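You operate a simulated robot arm through the tools that you are given. There is no shell and no other tool.

You are at the controls of a simulated robot arm. One attempt, no reset.

JOB
Set the controls near the top of the white table. At the end: the five-hundred gram weight with orange neck stands on top of the green sticker dispenser (marked "VALID"); the green thumb screw on clear lid is turned to free; the slide switch marked tone is switched on; the slide switch marked hold is switched on; whatever was shut is shut again. Leave all else as you found it, and nothing knocked over.

Only the result counts: the job must be done as asked and must still hold three seconds after the hand-in. Knocking over, shifting, dropping, spilling or breaking anything else fails it. A push-on lid holds only when it is set on centred and level and pressed home; a screw cap is set on level and turned clockwise until tight.

ROBOT AND FRAMES
A 7-joint arm with a two-finger parallel gripper, fixed in place. Base frame: the origin is at the foot of the arm, x ahead of it, y to its left, z up; the work surface is at about z = 820. Readings come in mm, rad, newtons and seconds.
With the tool pointing down near the work surface it reaches from about 300 to 700 mm from the base axis. Its first joint turns from -1.152 to 1.152 rad. Payload 1.57 kg.
The tool frame sits at the grasp point between the pads (the TCP): z along the fingers, y along the line on which they close. The tips reach 30 mm beyond it. The gripper opens to 110 mm. The fingers are 24 mm wide and 12 mm thick; the gripper's body (48 by 112 mm) begins 78 mm behind the TCP.
Orientation is told as [roll, pitch, yaw] about the base's x, y, z axes, in that order, counted from this pose: with the fingers straight down and closing along the base's y, the tool's x points along the base's -x, its y along +y and its z along -z.

CONTROLS
- The arm moves only by the tool arm_command. Its arguments are lists of equal length, an entry for each row: "dp": the shift along the tool's x, y, z in mm, a list of three; "delta_rot": the turn, a rotation vector about the tool's x, y, z in rad, a list of three. In form: {"dp": [[dx, dy, dz], ...], "delta_rot": [[wx, wy, wz], ...]}. A call has 1 to 20 rows; each row shifts and turns the commanded pose from where the row before left it, along the tool's axes as they then stand. "fingers" is the closure in counts, from 0 (fully open) to 255 (shut), set as the call begins (left out, the last holds). Each row takes 0.2 s and may step no farther than 50 mm and 0.15 rad from the row before; otherwise, or with a gripper value out of range, the whole call is refused. Where a pose cannot be reached the arm comes as near as it can. A force on the tool above 40 N (or 10 N above the force at the start of the call, whichever is more), or a blocked arm, ends the call early, and 0.2 s more pass. Each finger travels about 108 mm/s and halts on what it meets, pressing with about 25 N; the grip force reading is that of the motor and also rises with nothing between the fingers. The clock runs only during rows and for 0.2 s after the last one: add rows that do not move to give the fingers time. The reply holds the time, the measured pose of the TCP, the force on the tool along the base axes, the opening and the grip force, in the units named above and with some noise, with the torque about the TCP (base axes, N m) and any sound that the robot's microphone picked up.
- Cameras (640 x 400 px; columns grow to the right, rows downward): "scene" is fixed at [152.8, -380.4, 1410.8]; the picture's right is [0.89, -0.46, 0.00], its down [-0.23, -0.45, -0.86] and it looks along [0.40, 0.76, -0.51] (base axes); focal length 328 px, centre (320, 200). "wrist" rides on the gripper at [70, 16, -141] in the tool frame; the picture's right is [-0.23, 0.97, 0.00], its down [-0.86, -0.20, -0.48] and it looks along [-0.47, -0.11, 0.88] (tool axes); focal length 222 px, centre (320, 200). There is no depth. A picture from a camera that has moved, and an enlarged one, comes with that camera's place and axes in the base frame and with its lens.
- capture(camera): a new picture of that camera. It takes no simulated time.
- zoom(camera, box): a new picture of the part [left, top, right, bottom] of that camera's present view, enlarged. It takes no simulated time.
- hand_in(): hands the job in; it is judged then, once.

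Places have to be worked out from the pictures, the camera data and where the tool is seen. Open the gripper and draw the arm clear of the work before you hand the job in, unless the task says otherwise.

The tools are called after ">>>" as name(argument=value, ...) on one line, values as JSON. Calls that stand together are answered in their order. arm_command: Moves the arm, as the interface text tells. Its arguments: {"type":"object","properties":{"dp":{"type":"array"},"delta_rot":{"type":"array"},"fingers":{"type":"number"}},"required":["dp","delta_rot"]} The other tools are called the same way: capture (camera) takes a picture; zoom (camera, box) takes an enlarged picture of a part of a camera's view; hand_in () hands the job in.

At the start:

```text
clock: 0.0
tool_pos: [407.8, 123.2, 1241.7]
orientation: [0.001, 0.002, -0.001]
contact_force: [0.1, 0.2, 0.2]
ft_torque: [-0.01, 0.01, 0.01]
grip_width: 109.9
gripper_force: 0.1
```

scene: 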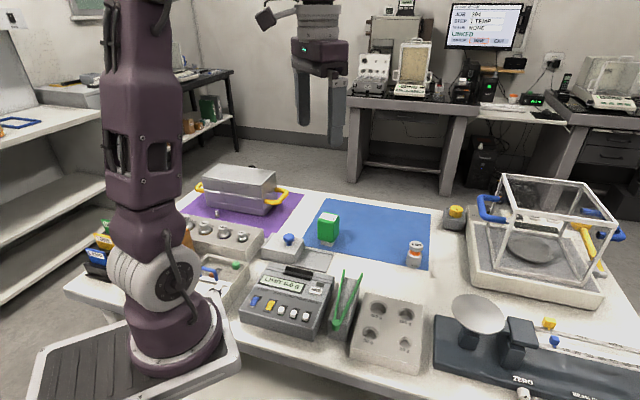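
wrist: 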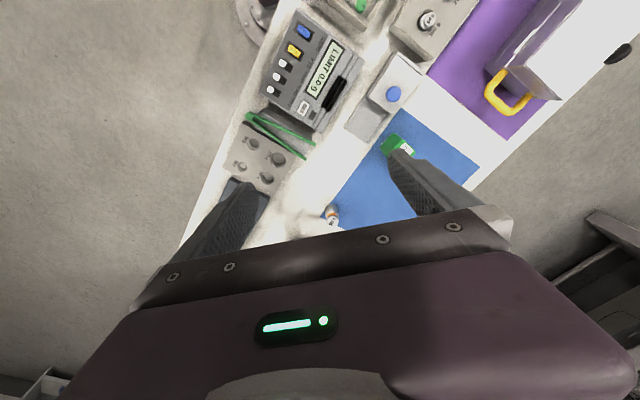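

I start by looking closely at the table from both cameras, to find the weight, dispenser, thumb screw and slide switches.

>>> zoom(camera="scene", box=[60, 160, 260, 320])

>>> zoom(camera="scene", box=[220, 220, 440, 370])

>>> zoom(camera="scene", box=[400, 160, 640, 400])

>>> zoom(camera="wrist", box=[220, 0, 480, 240])

```text
2.50 times, centred on (160, 240) of scene
camera zoom: at [152.8, -380.4, 1410.8], right [0.89, -0.46, 0.0], down [-0.23, -0.45, -0.86], along [0.4, 0.76, -0.51], focal length 820 px, centre (720, 100)
```

zoom: 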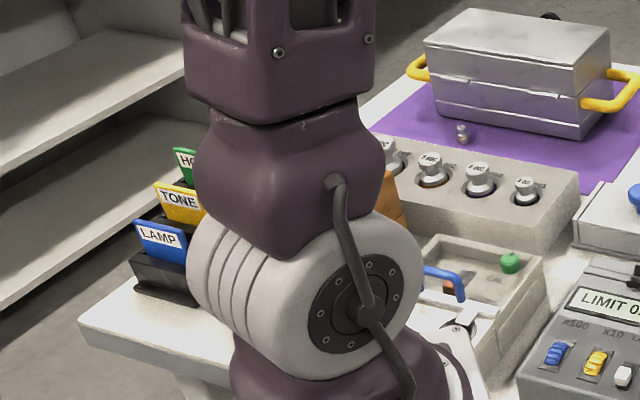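

```text
2.67 times, centred on (330, 295) of scene
camera zoom: at [152.8, -380.4, 1410.8], right [0.89, -0.46, 0.0], down [-0.23, -0.45, -0.86], along [0.4, 0.76, -0.51], focal length 875 px, centre (293, -53)
```

zoom: 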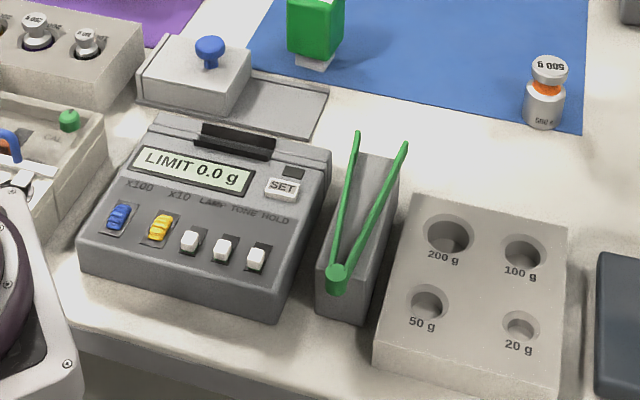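

```text
1.67 times, centred on (520, 280) of scene
camera zoom: at [152.8, -380.4, 1410.8], right [0.89, -0.46, 0.0], down [-0.23, -0.45, -0.86], along [0.4, 0.76, -0.51], focal length 547 px, centre (-13, 67)
```

zoom: 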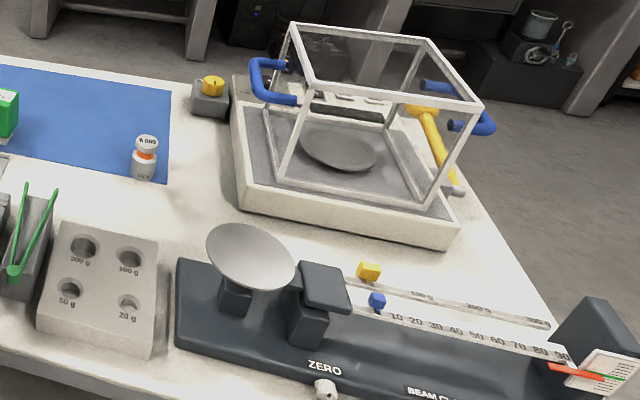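

```text
1.67 times, centred on (350, 120) of wrist
camera zoom: at [338.7, 138.7, 1381.4], right [0.23, 0.97, 0.0], down [0.86, -0.2, 0.48], along [0.47, -0.11, -0.88], focal length 370 px, centre (270, 333)
```

zoom: 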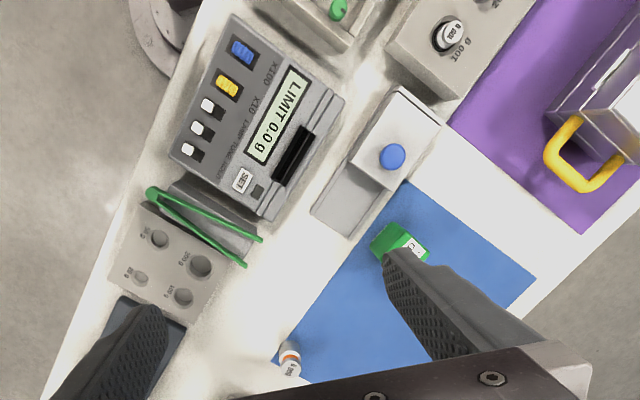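

The weight is on the blue mat at about (684, 86), the dispenser near (524, 274), and the green screw near (247, 231, 884). I move the arm so the wrist camera looks at the box with the green screw.

>>> arm_command(dp=[[16, 30, 0], [16, 30, 0], [16, 30, 0], [0, 0, 0]], delta_rot=[[0, 0, 0], [0, 0, 0], [0, 0, 0], [0, 0, 0]])

>>> capture(camera="wrist")

>>> capture(camera="scene")

```text
clock: 1.0
tool_pos: [360.5, 215.1, 1239.8]
orientation: [0.001, 0.001, 0.0]
contact_force: [0.1, -0.1, -0.4]
ft_torque: [0.02, -0.02, 0.03]
grip_width: 109.9
gripper_force: 0.0
```

```text
taken
camera wrist: at [291.8, 230.0, 1380.6], right [0.23, 0.97, 0.0], down [0.86, -0.2, 0.48], along [0.47, -0.11, -0.88], focal length 222 px, centre (320, 200)
```

wrist: 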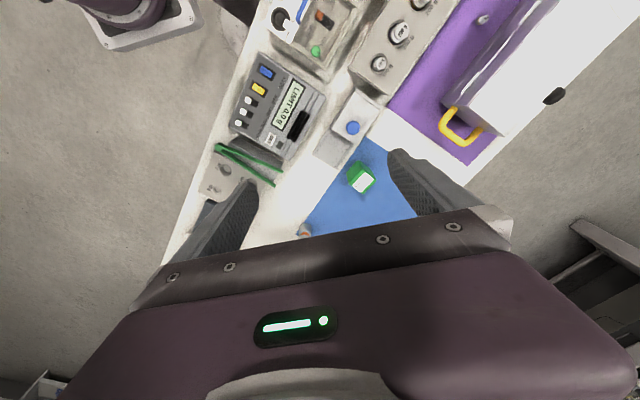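

```text
taken
```

scene: 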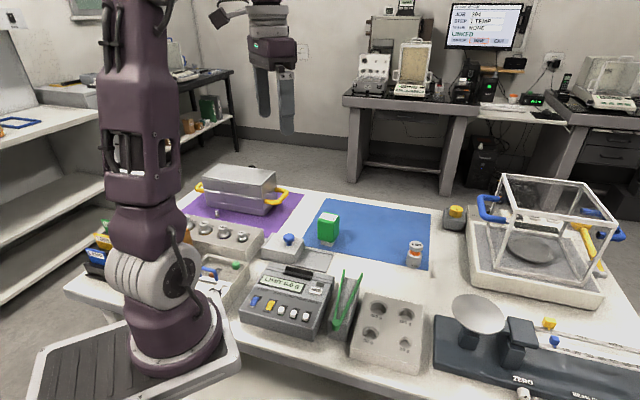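

The wrist now sees more of the box with the green screw; I zoom in there and at the monitor text.

>>> zoom(camera="wrist", box=[230, 0, 390, 100])

>>> zoom(camera="wrist", box=[200, 50, 400, 240])

>>> zoom(camera="scene", box=[430, 0, 550, 75])

>>> zoom(camera="scene", box=[180, 230, 340, 340])

```text
4.00 times, centred on (310, 50) of wrist
camera zoom: at [291.8, 230.0, 1380.6], right [0.23, 0.97, 0.0], down [0.86, -0.2, 0.48], along [0.47, -0.11, -0.88], focal length 888 px, centre (360, 800)
```

zoom: 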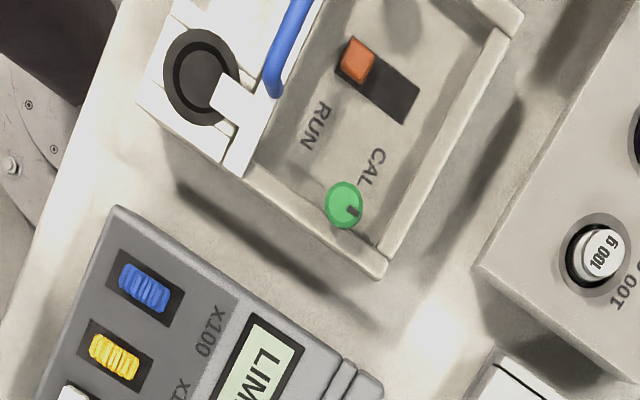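

```text
2.11 times, centred on (300, 145) of wrist
camera zoom: at [291.8, 230.0, 1380.6], right [0.23, 0.97, 0.0], down [0.86, -0.2, 0.48], along [0.47, -0.11, -0.88], focal length 468 px, centre (362, 316)
```

zoom: 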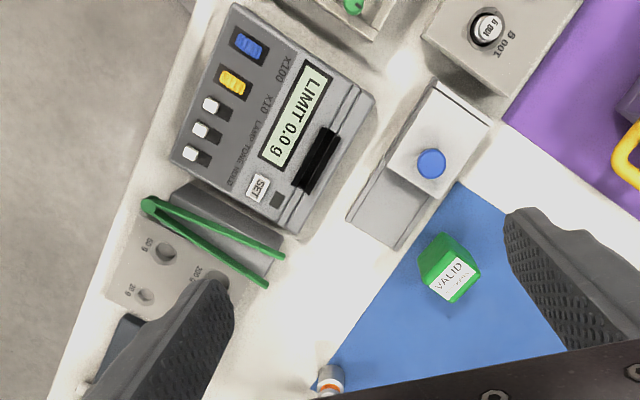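

```text
5.33 times, centred on (490, 38) of scene
camera zoom: at [152.8, -380.3, 1410.8], right [0.89, -0.46, 0.0], down [-0.23, -0.45, -0.86], along [0.4, 0.76, -0.51], focal length 1749 px, centre (-587, 1067)
```

zoom: 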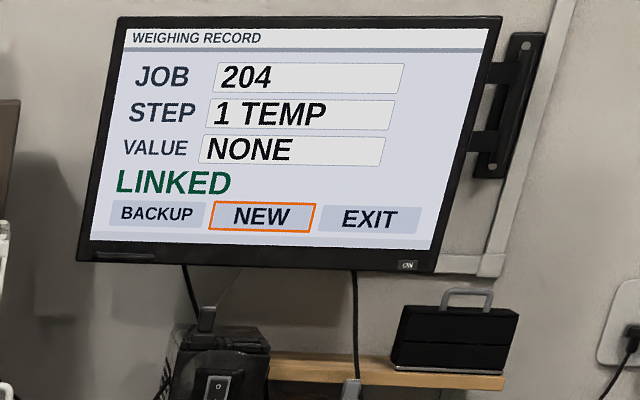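

```text
3.64 times, centred on (260, 285) of scene
camera zoom: at [152.8, -380.3, 1410.8], right [0.89, -0.46, 0.0], down [-0.23, -0.45, -0.86], along [0.4, 0.76, -0.51], focal length 1193 px, centre (538, -109)
```

zoom: 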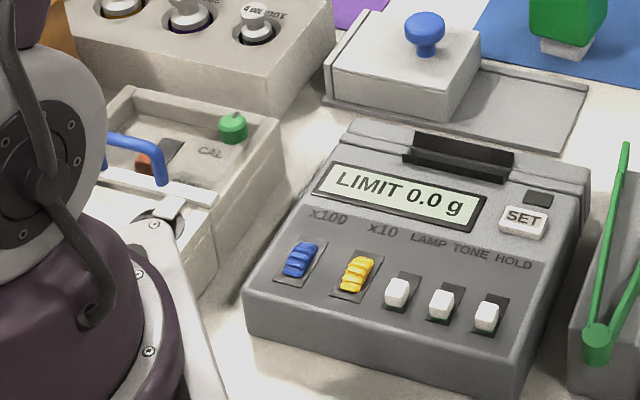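

The box near the base has a recess with an orange RUN/CAL switch and the green screw at a corner. I lower the wrist camera towards it to see the lid and screw marks.

>>> arm_command(dp=[[10, -2.5, 40], [10, -2.5, 40], [10, -2.5, 40], [10, -2.5, 40], [10, -2.5, 40], [10, -2.5, 40], [0, 0, 0]], delta_rot=[[0, 0, 0], [0, 0, 0], [0, 0, 0], [0, 0, 0], [0, 0, 0], [0, 0, 0], [0, 0, 0]])

>>> capture(camera="wrist")

>>> capture(camera="scene")

```text
clock: 2.6
tool_pos: [300.8, 198.9, 1000.8]
orientation: [-0.001, 0.0, 0.0]
contact_force: [-1.0, 0.0, 0.4]
ft_torque: [0.0, 0.03, -0.01]
grip_width: 110.2
gripper_force: 0.0
```

```text
taken
camera wrist: at [232.2, 213.9, 1141.1], right [0.23, 0.97, 0.0], down [0.86, -0.2, 0.48], along [0.47, -0.11, -0.88], focal length 222 px, centre (320, 200)
```

wrist: 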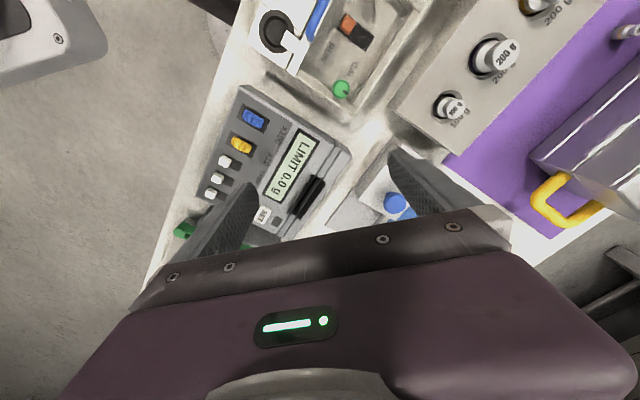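

```text
taken
```

scene: 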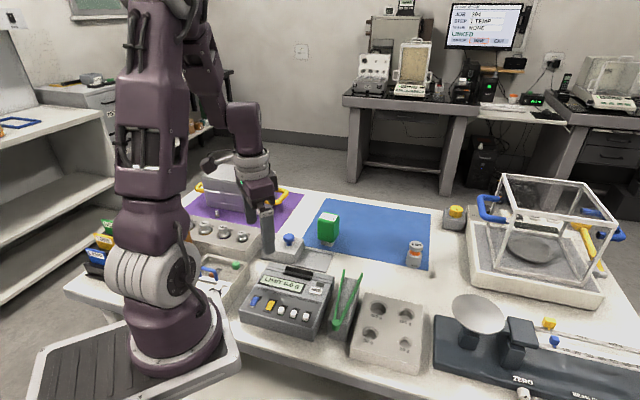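

>>> zoom(camera="wrist", box=[230, 0, 430, 125])

>>> zoom(camera="wrist", box=[310, 60, 374, 100])

>>> zoom(camera="wrist", box=[180, 70, 360, 240])

```text
3.20 times, centred on (330, 62) of wrist
camera zoom: at [232.2, 213.9, 1141.1], right [0.23, 0.97, 0.0], down [0.86, -0.2, 0.48], along [0.47, -0.11, -0.88], focal length 711 px, centre (288, 640)
```

zoom: 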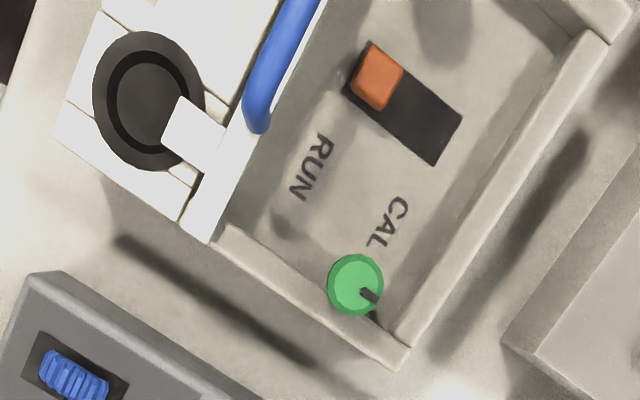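

```text
10.00 times, centred on (342, 80) of wrist
camera zoom: at [232.2, 213.9, 1141.1], right [0.23, 0.97, 0.0], down [0.86, -0.2, 0.48], along [0.47, -0.11, -0.88], focal length 2221 px, centre (100, 1400)
```

zoom: 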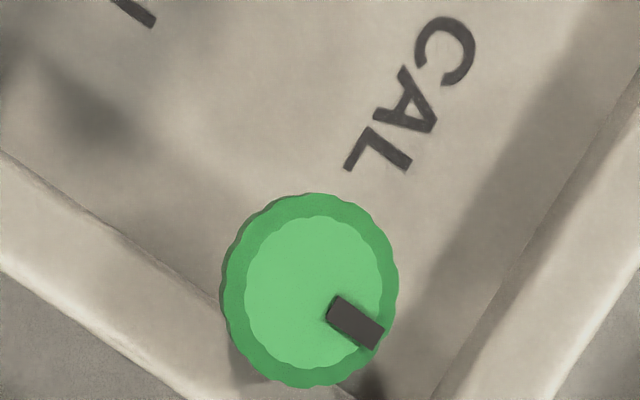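

```text
2.35 times, centred on (270, 155) of wrist
camera zoom: at [232.2, 213.9, 1141.1], right [0.23, 0.97, 0.0], down [0.86, -0.2, 0.48], along [0.47, -0.11, -0.88], focal length 523 px, centre (438, 306)
```

zoom: 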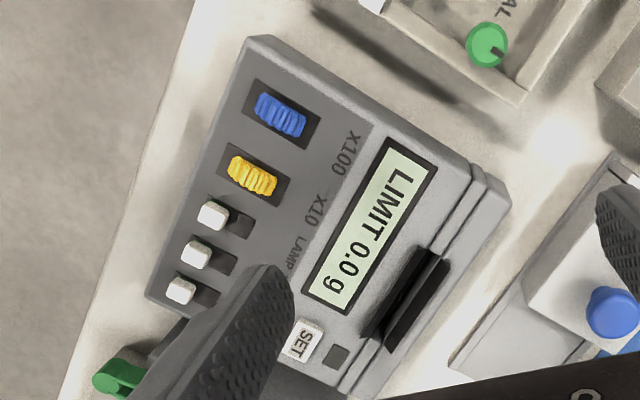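

>>> zoom(camera="scene", box=[200, 245, 264, 285])

>>> zoom(camera="scene", box=[236, 260, 340, 340])

>>> zoom(camera="scene", box=[300, 195, 440, 280])

```text
10.00 times, centred on (232, 265) of scene
camera zoom: at [152.8, -380.4, 1410.8], right [0.89, -0.46, 0.0], down [-0.23, -0.45, -0.86], along [0.4, 0.76, -0.51], focal length 3280 px, centre (1200, -450)
```

zoom: 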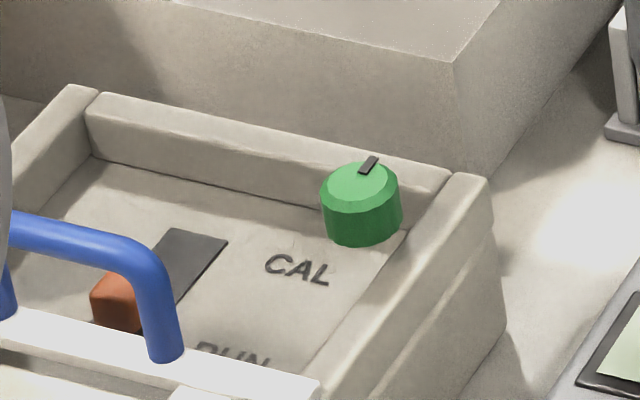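

```text
5.00 times, centred on (288, 300) of scene
camera zoom: at [152.8, -380.4, 1410.8], right [0.89, -0.46, 0.0], down [-0.23, -0.45, -0.86], along [0.4, 0.76, -0.51], focal length 1640 px, centre (480, -300)
```

zoom: 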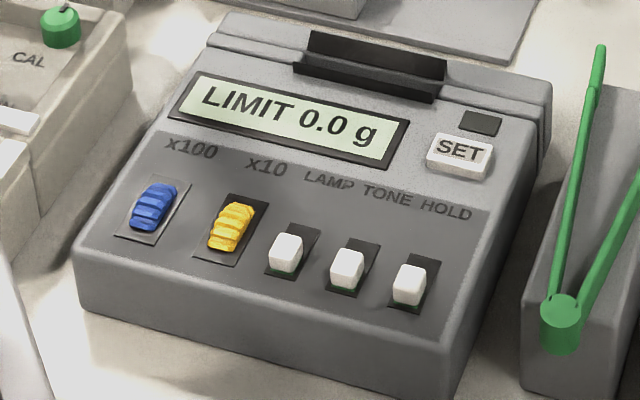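

```text
4.57 times, centred on (370, 238) of scene
camera zoom: at [152.8, -380.4, 1410.8], right [0.89, -0.46, 0.0], down [-0.23, -0.45, -0.86], along [0.4, 0.76, -0.51], focal length 1500 px, centre (91, 29)
```

zoom: 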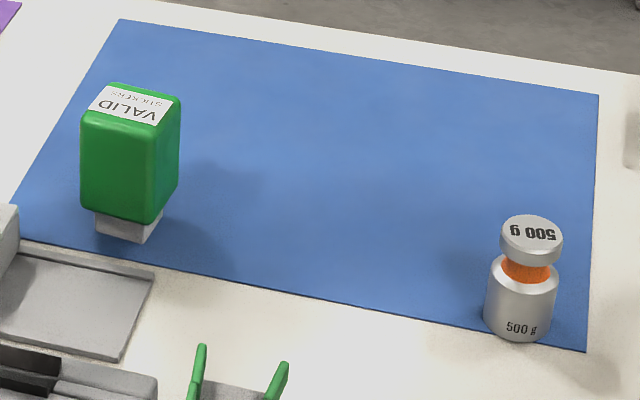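

>>> zoom(camera="scene", box=[262, 285, 342, 335])

>>> zoom(camera="scene", box=[270, 255, 334, 295])

>>> zoom(camera="scene", box=[300, 200, 364, 250])

>>> zoom(camera="scene", box=[60, 200, 160, 300])

```text
8.00 times, centred on (302, 310) of scene
camera zoom: at [152.8, -380.4, 1410.8], right [0.89, -0.46, 0.0], down [-0.23, -0.45, -0.86], along [0.4, 0.76, -0.51], focal length 2624 px, centre (464, -680)
```

zoom: 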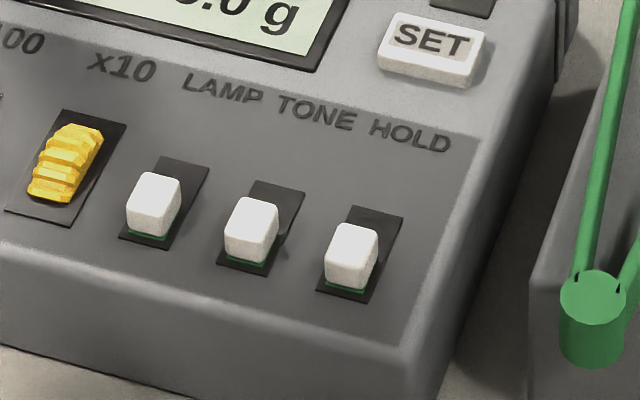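

```text
10.00 times, centred on (302, 275) of scene
camera zoom: at [152.8, -380.4, 1410.8], right [0.89, -0.46, 0.0], down [-0.23, -0.45, -0.86], along [0.4, 0.76, -0.51], focal length 3280 px, centre (500, -550)
```

zoom: 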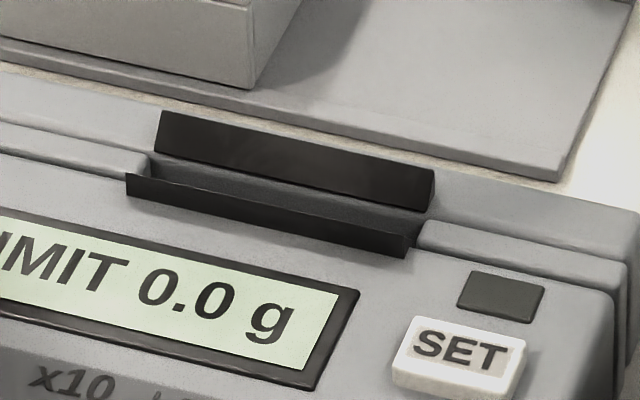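

```text
8.00 times, centred on (332, 225) of scene
camera zoom: at [152.8, -380.4, 1410.8], right [0.89, -0.46, 0.0], down [-0.23, -0.45, -0.86], along [0.4, 0.76, -0.51], focal length 2624 px, centre (224, 0)
```

zoom: 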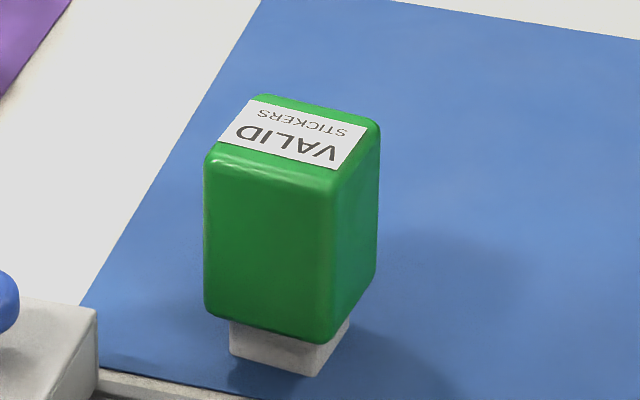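

```text
4.00 times, centred on (110, 250) of scene
camera zoom: at [152.8, -380.4, 1410.8], right [0.89, -0.46, 0.0], down [-0.23, -0.45, -0.86], along [0.4, 0.76, -0.51], focal length 1312 px, centre (1160, 0)
```

zoom: 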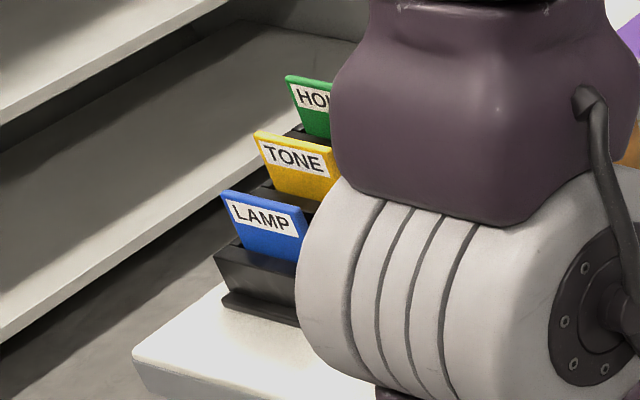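

>>> zoom(camera="wrist", box=[326, 76, 366, 101])

>>> zoom(camera="wrist", box=[290, 30, 390, 120])

>>> zoom(camera="wrist", box=[240, 0, 340, 60])

```text
16.00 times, centred on (346, 88) of wrist
camera zoom: at [232.2, 213.9, 1141.1], right [0.23, 0.97, 0.0], down [0.86, -0.2, 0.48], along [0.47, -0.11, -0.88], focal length 3554 px, centre (-96, 1984)
```

zoom: 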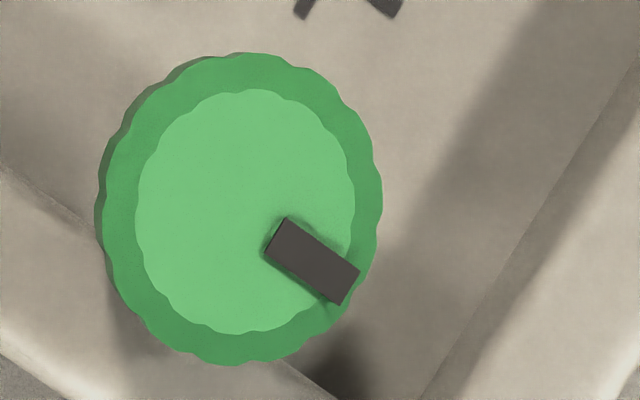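

```text
4.44 times, centred on (340, 75) of wrist
camera zoom: at [232.2, 213.9, 1141.1], right [0.23, 0.97, 0.0], down [0.86, -0.2, 0.48], along [0.47, -0.11, -0.88], focal length 987 px, centre (231, 756)
```

zoom: 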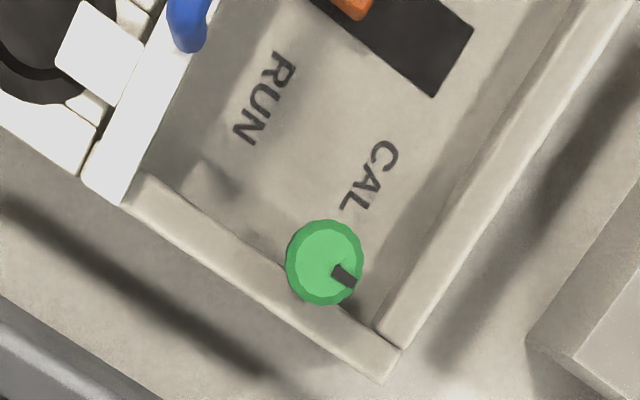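

```text
6.40 times, centred on (290, 30) of wrist
camera zoom: at [232.2, 213.9, 1141.1], right [0.23, 0.97, 0.0], down [0.86, -0.2, 0.48], along [0.47, -0.11, -0.88], focal length 1422 px, centre (512, 1288)
```

zoom: 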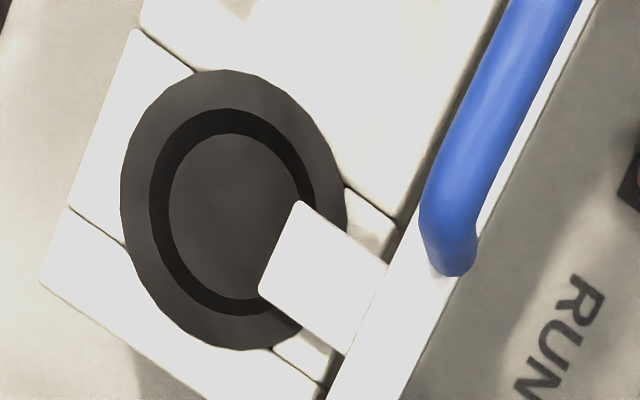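

I can't see any FREE/LOCK text near the screw yet, so I raise and shift the camera to see the whole box including the hidden side.

>>> arm_command(dp=[[4, 22, -30], [4, 22, -30], [4, 22, -30], [4, 22, -30], [4, 22, -30], [0, 0, 0]], delta_rot=[[0, 0, 0], [0, 0, 0], [0, 0, 0], [0, 0, 0], [0, 0, 0], [0, 0, 0]])

>>> capture(camera="wrist")

>>> zoom(camera="wrist", box=[190, 0, 350, 100])

```text
clock: 4.0
tool_pos: [280.4, 307.5, 1151.1]
orientation: [0.0, -0.001, -0.001]
contact_force: [-0.4, 0.3, 0.2]
ft_torque: [-0.04, 0.0, 0.03]
grip_width: 110.0
gripper_force: 0.0
```

```text
taken
camera wrist: at [211.0, 323.3, 1291.0], right [0.23, 0.97, 0.0], down [0.86, -0.2, 0.48], along [0.47, -0.11, -0.88], focal length 222 px, centre (320, 200)
```

wrist: 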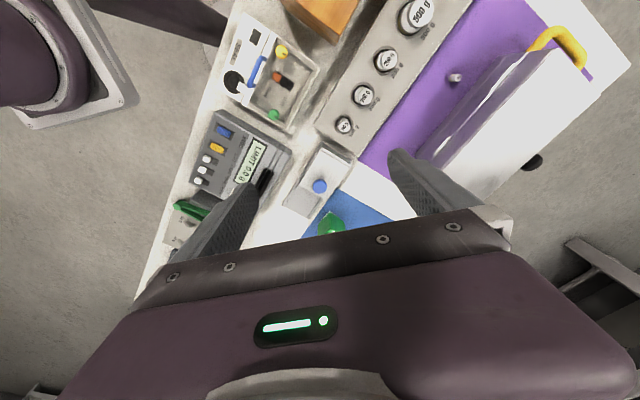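

```text
4.00 times, centred on (270, 50) of wrist
camera zoom: at [211.0, 323.3, 1291.0], right [0.23, 0.97, 0.0], down [0.86, -0.2, 0.48], along [0.47, -0.11, -0.88], focal length 888 px, centre (520, 800)
```

zoom: 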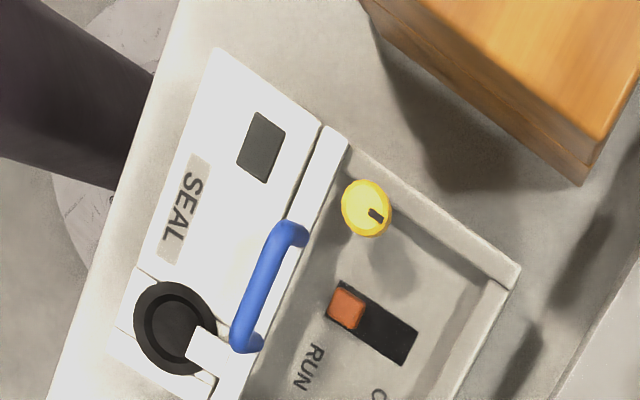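

>>> zoom(camera="scene", box=[340, 30, 460, 110])

>>> zoom(camera="wrist", box=[245, 25, 325, 75])

>>> zoom(camera="wrist", box=[240, 90, 320, 140])

```text
5.00 times, centred on (400, 70) of scene
camera zoom: at [152.8, -380.3, 1410.8], right [0.89, -0.46, 0.0], down [-0.23, -0.45, -0.86], along [0.4, 0.76, -0.51], focal length 1640 px, centre (-80, 850)
```

zoom: 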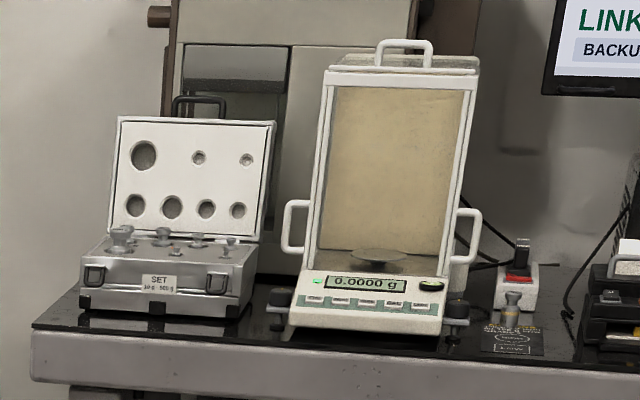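

```text
8.00 times, centred on (285, 50) of wrist
camera zoom: at [211.0, 323.3, 1291.0], right [0.23, 0.97, 0.0], down [0.86, -0.2, 0.48], along [0.47, -0.11, -0.88], focal length 1777 px, centre (600, 1400)
```

zoom: 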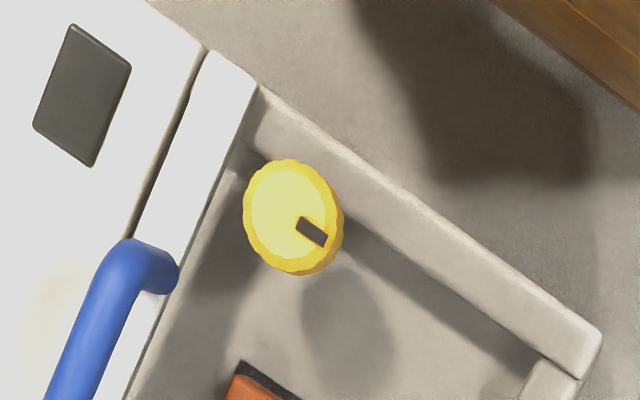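

```text
8.00 times, centred on (280, 115) of wrist
camera zoom: at [211.0, 323.3, 1291.0], right [0.23, 0.97, 0.0], down [0.86, -0.2, 0.48], along [0.47, -0.11, -0.88], focal length 1777 px, centre (640, 880)
```

zoom: 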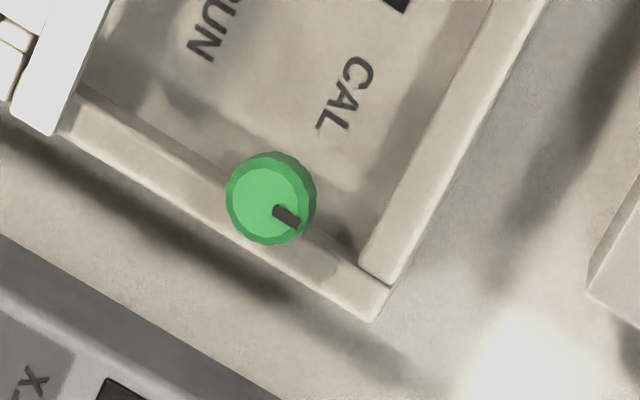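

Both thumb screws (yellow and green) on this clear lid point the same way, so that is the locked position. Next I'll examine the LIMIT panel: I move above it and turn the hand -45° so it lines up with the device.

>>> arm_command(dp=[[-8.5, -38, 17.3], [-8.5, -38, 17.3], [-8.5, -38, 17.3], [-8.5, -38, 17.3], [-8.5, -38, 17.3], [-8.5, -38, 17.3], [-8.5, -38, 17.3], [0, 0, 0], [0, 0, 0], [0, 0, 0], [0, 0, 0], [0, 0, 0], [0, 0, 0], [0, 0, 0]], delta_rot=[[0, 0, 0], [0, 0, 0], [0, 0, 0], [0, 0, 0], [0, 0, 0], [0, 0, 0], [0, 0, 0], [0, 0, 0.131], [0, 0, 0.131], [0, 0, 0.131], [0, 0, 0.131], [0, 0, 0.131], [0, 0, 0.13], [0, 0, 0]], fingers=255)

>>> capture(camera="wrist")

>>> capture(camera="scene")

```text
clock: 7.0
tool_pos: [341.2, 41.6, 1030.3]
orientation: [0.0, -0.001, -0.787]
contact_force: [0.4, 0.1, 0.0]
ft_torque: [0.0, 0.0, 0.0]
grip_width: 0.0
gripper_force: 21.2
```

```text
taken
camera wrist: at [302.7, 101.9, 1170.3], right [0.85, 0.53, 0.0], down [0.46, -0.75, 0.48], along [0.25, -0.41, -0.88], focal length 222 px, centre (320, 200)
```

wrist: 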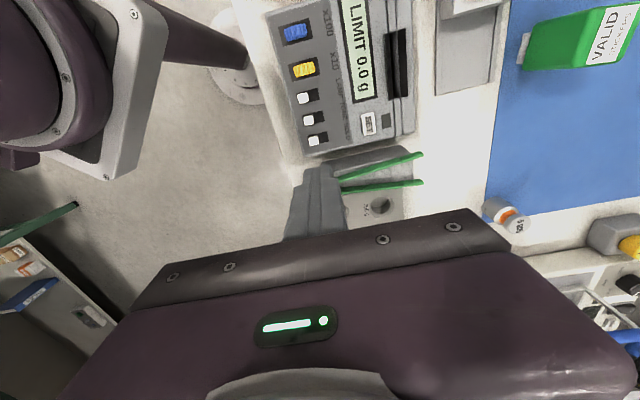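

```text
taken
```

scene: 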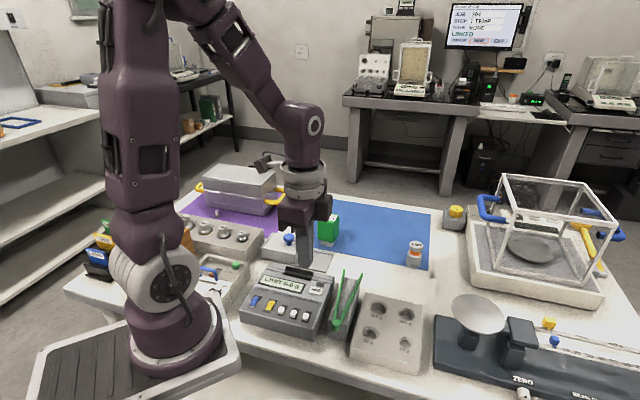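

>>> zoom(camera="wrist", box=[260, 70, 420, 170])

>>> zoom(camera="wrist", box=[260, 0, 420, 100])

```text
4.00 times, centred on (340, 120) of wrist
camera zoom: at [302.7, 101.9, 1170.3], right [0.85, 0.53, 0.0], down [0.46, -0.75, 0.48], along [0.25, -0.41, -0.88], focal length 888 px, centre (240, 520)
```

zoom: 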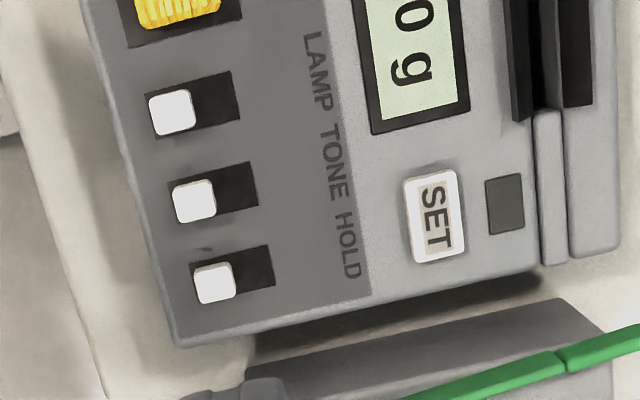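

```text
4.00 times, centred on (340, 50) of wrist
camera zoom: at [302.7, 101.9, 1170.3], right [0.85, 0.53, 0.0], down [0.46, -0.75, 0.48], along [0.25, -0.41, -0.88], focal length 888 px, centre (240, 800)
```

zoom: 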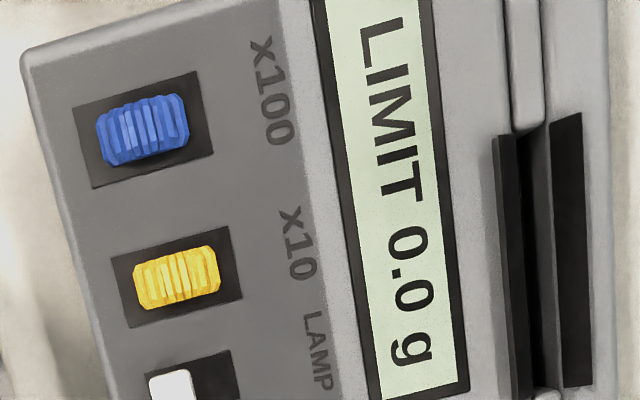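

The row of switches runs exactly along -45°, with the TONE knob top at about (314.5, 54.3, 867.5) and HOLD at about (334, 35, 867.5); the knobs sit at the "off" end. I move the closed fingers to a hover position just on the near side of the TONE knob.

>>> arm_command(dp=[[7, -8.2, 25], [7, -8.2, 25], [7, -8.2, 25], [6.9, -8.1, 25], [0, 0, 0]], delta_rot=[[0, 0, 0], [0, 0, 0], [0, 0, 0], [0, 0, 0], [0, 0, 0]], fingers=255)

>>> capture(camera="wrist")

>>> zoom(camera="scene", box=[220, 230, 380, 340])

```text
clock: 8.2
tool_pos: [296.7, 38.5, 929.1]
orientation: [0.001, -0.001, -0.785]
contact_force: [0.4, 0.0, -0.4]
ft_torque: [0.0, -0.01, 0.01]
grip_width: 0.0
gripper_force: 21.5
```

```text
taken
camera wrist: at [259.1, 97.9, 1069.3], right [0.85, 0.53, 0.0], down [0.46, -0.74, 0.48], along [0.25, -0.41, -0.88], focal length 222 px, centre (320, 200)
```

wrist: 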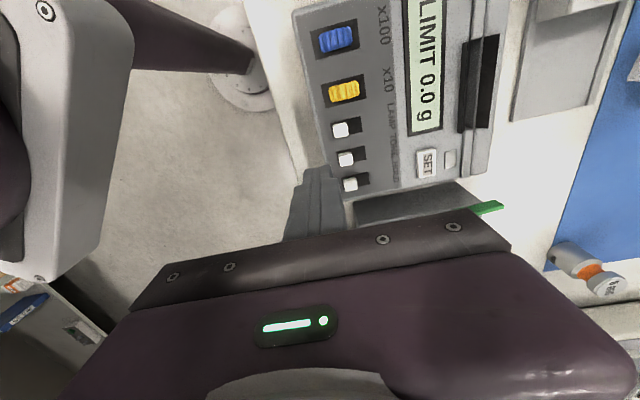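

```text
3.64 times, centred on (300, 285) of scene
camera zoom: at [152.8, -380.4, 1410.8], right [0.89, -0.46, 0.0], down [-0.23, -0.45, -0.86], along [0.4, 0.76, -0.51], focal length 1193 px, centre (393, -109)
```

zoom: 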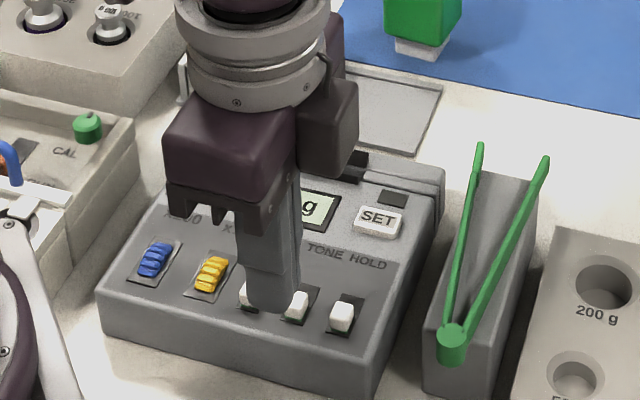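

>>> zoom(camera="wrist", box=[280, 100, 408, 210])

>>> zoom(camera="wrist", box=[270, 150, 350, 230])

```text
3.64 times, centred on (344, 155) of wrist
camera zoom: at [259.1, 97.9, 1069.3], right [0.85, 0.53, 0.0], down [0.46, -0.74, 0.48], along [0.25, -0.41, -0.88], focal length 808 px, centre (233, 364)
```

zoom: 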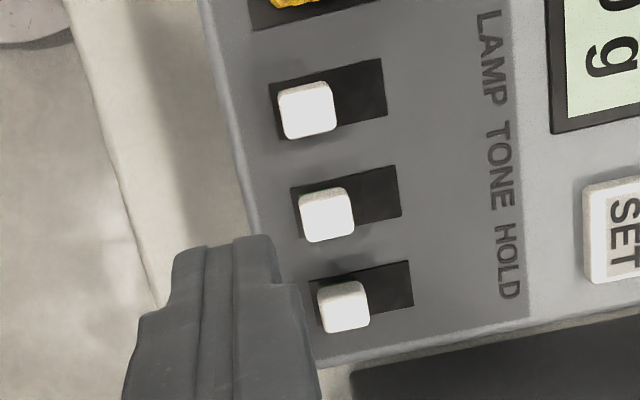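

```text
5.00 times, centred on (310, 190) of wrist
camera zoom: at [259.1, 97.9, 1069.3], right [0.85, 0.53, 0.0], down [0.46, -0.74, 0.48], along [0.25, -0.41, -0.88], focal length 1111 px, centre (370, 250)
```

zoom: 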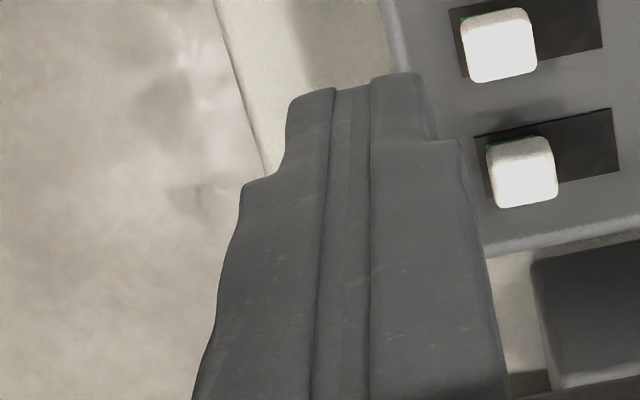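

The view confirms TONE at about (314.7, 54.7, 867.5). I lower the tips to z≈863, just beside the near face of the TONE knob.

>>> arm_command(dp=[[-1.3, 0, 12], [0, 0, 12], [0, 0, 8], [0, 0, 4], [0, 0, 0]], delta_rot=[[0, 0, 0], [0, 0, 0], [0, 0, 0], [0, 0, 0], [0, 0, 0]])

>>> zoom(camera="wrist", box=[270, 90, 398, 220])

>>> zoom(camera="scene", box=[240, 270, 340, 340])

```text
clock: 9.4
tool_pos: [297.7, 38.2, 892.4]
orientation: [0.0, 0.001, -0.784]
contact_force: [0.1, 0.7, 1.1]
ft_torque: [0.02, 0.01, 0.01]
grip_width: 0.1
gripper_force: 21.2
```

```text
3.08 times, centred on (334, 155) of wrist
camera zoom: at [260.3, 98.0, 1033.6], right [0.85, 0.53, 0.0], down [0.46, -0.75, 0.48], along [0.25, -0.41, -0.88], focal length 684 px, centre (277, 338)
```

zoom: 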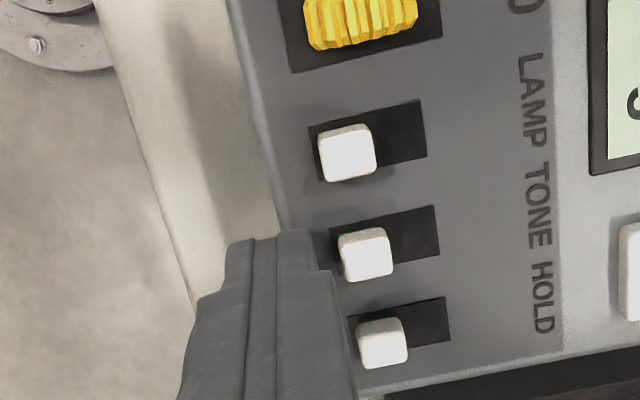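

```text
5.71 times, centred on (290, 305) of scene
camera zoom: at [152.8, -380.4, 1410.8], right [0.89, -0.46, 0.0], down [-0.23, -0.45, -0.86], along [0.4, 0.76, -0.51], focal length 1874 px, centre (491, -400)
```

zoom: 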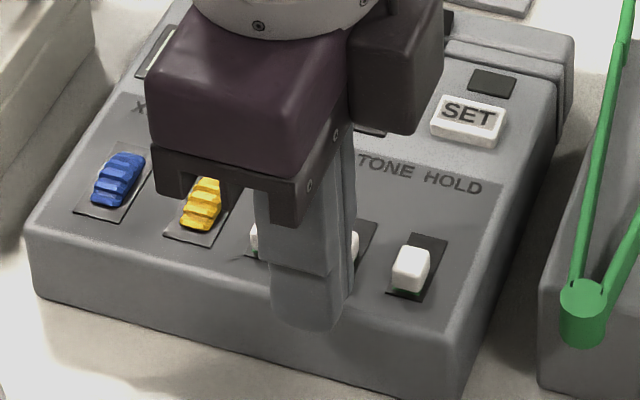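

The tips sit level with the knob body and clear of it. I now push in +y (towards the labels) in small steps with a slight rise.

>>> arm_command(dp=[[0, 2, 0], [0, 2, 0], [0, 2, -0.1], [0, 2, -0.1], [0, 2, -0.2], [0, 2, -0.2], [0, 2, -0.2], [0, 0, 0]], delta_rot=[[0, 0, 0], [0, 0, 0], [0, 0, 0], [0, 0, 0], [0, 0, 0], [0, 0, 0], [0, 0, 0], [0, 0, 0]])

>>> zoom(camera="wrist", box=[270, 90, 398, 220])

>>> zoom(camera="scene", box=[240, 270, 340, 340])

```text
clock: 11.2
tool_pos: [308.1, 47.5, 895.8]
orientation: [-0.001, -0.001, -0.785]
contact_force: [0.7, 0.3, -0.9]
ft_torque: [-0.04, -0.02, 0.01]
grip_width: 0.2
gripper_force: 21.6
```

```text
3.08 times, centred on (334, 155) of wrist
camera zoom: at [270.6, 108.0, 1034.8], right [0.85, 0.53, 0.0], down [0.46, -0.75, 0.48], along [0.25, -0.41, -0.88], focal length 684 px, centre (277, 338)
```

zoom: 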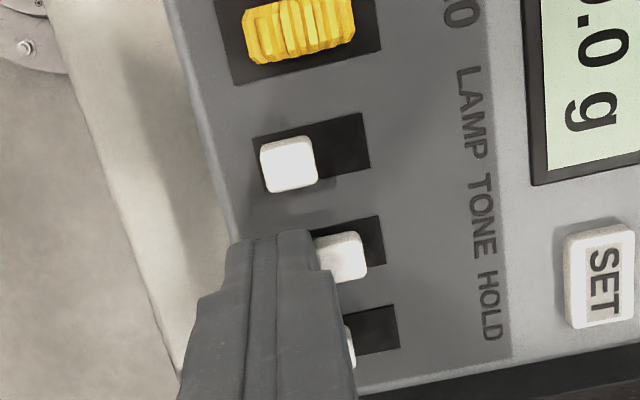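

```text
5.71 times, centred on (290, 305) of scene
camera zoom: at [152.8, -380.4, 1410.8], right [0.89, -0.46, 0.0], down [-0.23, -0.45, -0.86], along [0.4, 0.76, -0.51], focal length 1874 px, centre (491, -400)
```

zoom: 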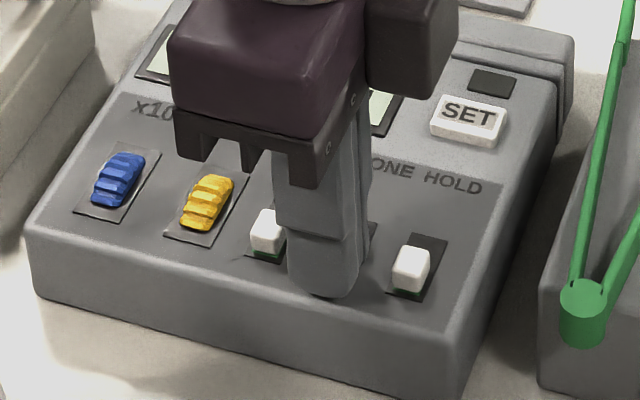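

The TONE knob is sliding; I continue pushing a few more millimetres.

>>> arm_command(dp=[[0, 2, -0.2], [0, 1.5, -0.2], [0, 1.5, -0.1], [0, 0, 0]], delta_rot=[[0, 0, 0], [0, 0, 0], [0, 0, 0], [0, 0, 0]])

>>> zoom(camera="wrist", box=[270, 90, 398, 220])

```text
clock: 12.2
tool_pos: [311.1, 51.3, 895.4]
orientation: [0.0, 0.002, -0.783]
contact_force: [0.3, 0.0, -0.6]
ft_torque: [0.04, -0.04, -0.03]
grip_width: 0.0
gripper_force: 21.2
```

```text
3.08 times, centred on (334, 155) of wrist
camera zoom: at [273.4, 111.3, 1035.7], right [0.85, 0.53, 0.0], down [0.46, -0.75, 0.48], along [0.25, -0.41, -0.88], focal length 684 px, centre (277, 338)
```

zoom: 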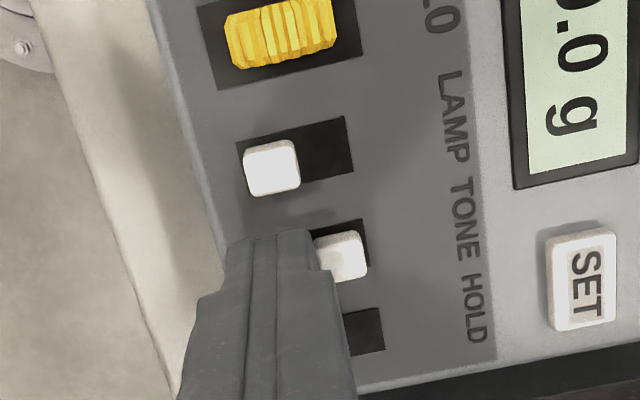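

The knob is nearly at the far end of its slot; I push another bit in fine steps, watching force and sound.

>>> arm_command(dp=[[0, 0.8, 0], [0, 0.8, 0], [0, 0.8, 0], [0, 0, 0]], delta_rot=[[0, 0, 0], [0, 0, 0], [0, 0, 0], [0, 0, 0]])

>>> zoom(camera="wrist", box=[270, 90, 398, 220])

```text
clock: 13.2
tool_pos: [313.6, 52.2, 895.6]
orientation: [0.0, 0.0, -0.786]
contact_force: [-3.5, -2.5, -0.3]
ft_torque: [-0.03, 0.1, -0.01]
grip_width: 0.2
gripper_force: 21.4
```

```text
3.08 times, centred on (334, 155) of wrist
camera zoom: at [275.7, 112.8, 1035.7], right [0.85, 0.53, 0.0], down [0.46, -0.75, 0.48], along [0.25, -0.41, -0.88], focal length 684 px, centre (277, 338)
```

zoom: 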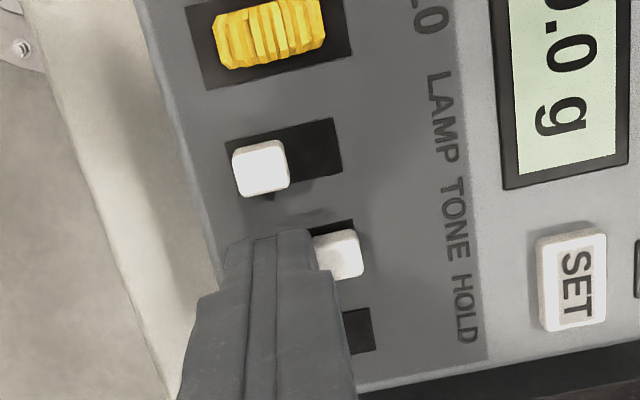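

I feel the end stop (about 4 N), so TONE is at its far end. I back off, lift, and hover at the near side of HOLD.

>>> arm_command(dp=[[0, -3, 0], [0, -4, 0], [0, 0, -18], [0, 0, -18], [-13.7, -7.2, 0], [-13.7, -7.2, 0], [0, 0, 0]], delta_rot=[[0, 0, 0], [0, 0, 0], [0, 0, 0], [0, 0, 0], [0, 0, 0], [0, 0, 0], [0, 0, 0]])

>>> zoom(camera="wrist", box=[270, 70, 430, 220])

>>> zoom(camera="scene", box=[240, 270, 340, 340])

```text
clock: 14.8
tool_pos: [317.6, 18.2, 931.7]
orientation: [-0.001, -0.001, -0.784]
contact_force: [-0.2, 0.0, 0.0]
ft_torque: [0.0, 0.03, -0.02]
grip_width: 0.4
gripper_force: 21.1
```

```text
2.67 times, centred on (350, 145) of wrist
camera zoom: at [280.1, 77.9, 1072.0], right [0.85, 0.53, 0.0], down [0.46, -0.75, 0.48], along [0.25, -0.41, -0.88], focal length 592 px, centre (240, 347)
```

zoom: 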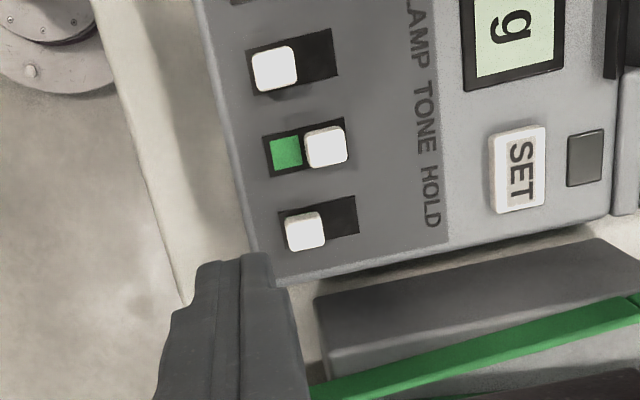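

```text
5.71 times, centred on (290, 305) of scene
camera zoom: at [152.8, -380.4, 1410.8], right [0.89, -0.46, 0.0], down [-0.23, -0.45, -0.86], along [0.4, 0.76, -0.51], focal length 1874 px, centre (491, -400)
```

zoom: 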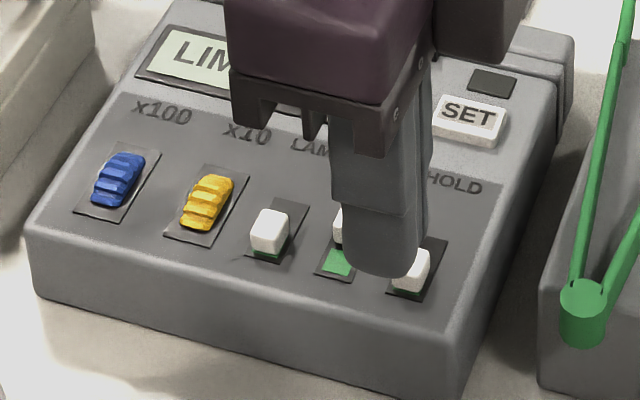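

TONE now shows green (on). I lower beside HOLD and push the same way.

>>> arm_command(dp=[[0, 0, 14], [0, 0, 12], [0, 0, 8], [0, 0, 3], [0, 2, 0], [0, 2, 0], [0, 2, -0.1], [0, 2, -0.1], [0, 2, -0.2], [0, 2, -0.2], [0, 2, -0.2], [0, 2, -0.2], [0, 1.5, -0.2], [0, 1.5, -0.1], [0, 0, 0]], delta_rot=[[0, 0, 0], [0, 0, 0], [0, 0, 0], [0, 0, 0], [0, 0, 0], [0, 0, 0], [0, 0, 0], [0, 0, 0], [0, 0, 0], [0, 0, 0], [0, 0, 0], [0, 0, 0], [0, 0, 0], [0, 0, 0], [0, 0, 0]])

>>> zoom(camera="wrist", box=[270, 70, 430, 220])

```text
clock: 18.0
tool_pos: [329.8, 31.7, 895.5]
orientation: [0.0, 0.0, -0.785]
contact_force: [0.2, 0.5, -1.0]
ft_torque: [0.03, -0.01, -0.01]
grip_width: 0.0
gripper_force: 21.7
```

```text
2.67 times, centred on (350, 145) of wrist
camera zoom: at [293.0, 92.1, 1035.4], right [0.85, 0.53, 0.0], down [0.46, -0.75, 0.48], along [0.25, -0.41, -0.88], focal length 592 px, centre (240, 347)
```

zoom: 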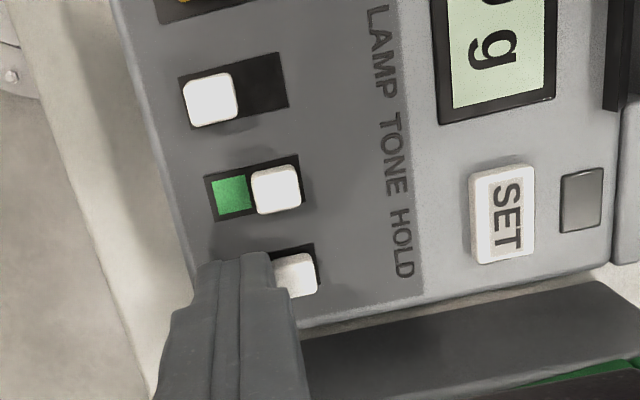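

HOLD is nearly at its far end; I finish the push with fine steps until the stop is felt.

>>> arm_command(dp=[[0, 0.8, 0], [0, 0.8, 0], [0, 0.8, 0], [0, 0, 0]], delta_rot=[[0, 0, 0], [0, 0, 0], [0, 0, 0], [0, 0, 0]])

>>> zoom(camera="wrist", box=[270, 70, 430, 220])

```text
clock: 19.0
tool_pos: [332.5, 32.2, 896.2]
orientation: [0.0, 0.0, -0.785]
contact_force: [-2.7, -1.7, -0.6]
ft_torque: [-0.04, 0.09, 0.01]
grip_width: 0.0
gripper_force: 21.1
```

```text
2.67 times, centred on (350, 145) of wrist
camera zoom: at [294.6, 93.4, 1035.8], right [0.85, 0.53, 0.0], down [0.46, -0.75, 0.48], along [0.25, -0.41, -0.88], focal length 592 px, centre (240, 347)
```

zoom: 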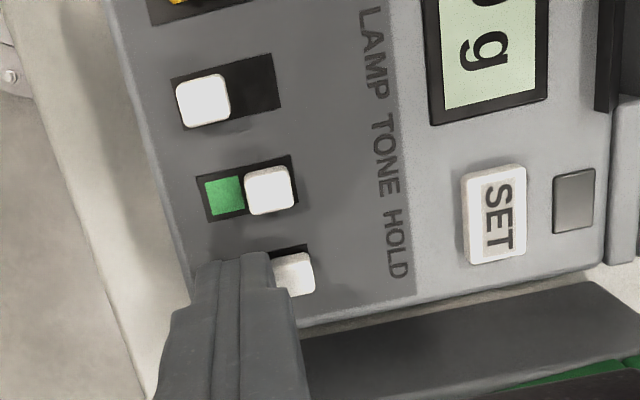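

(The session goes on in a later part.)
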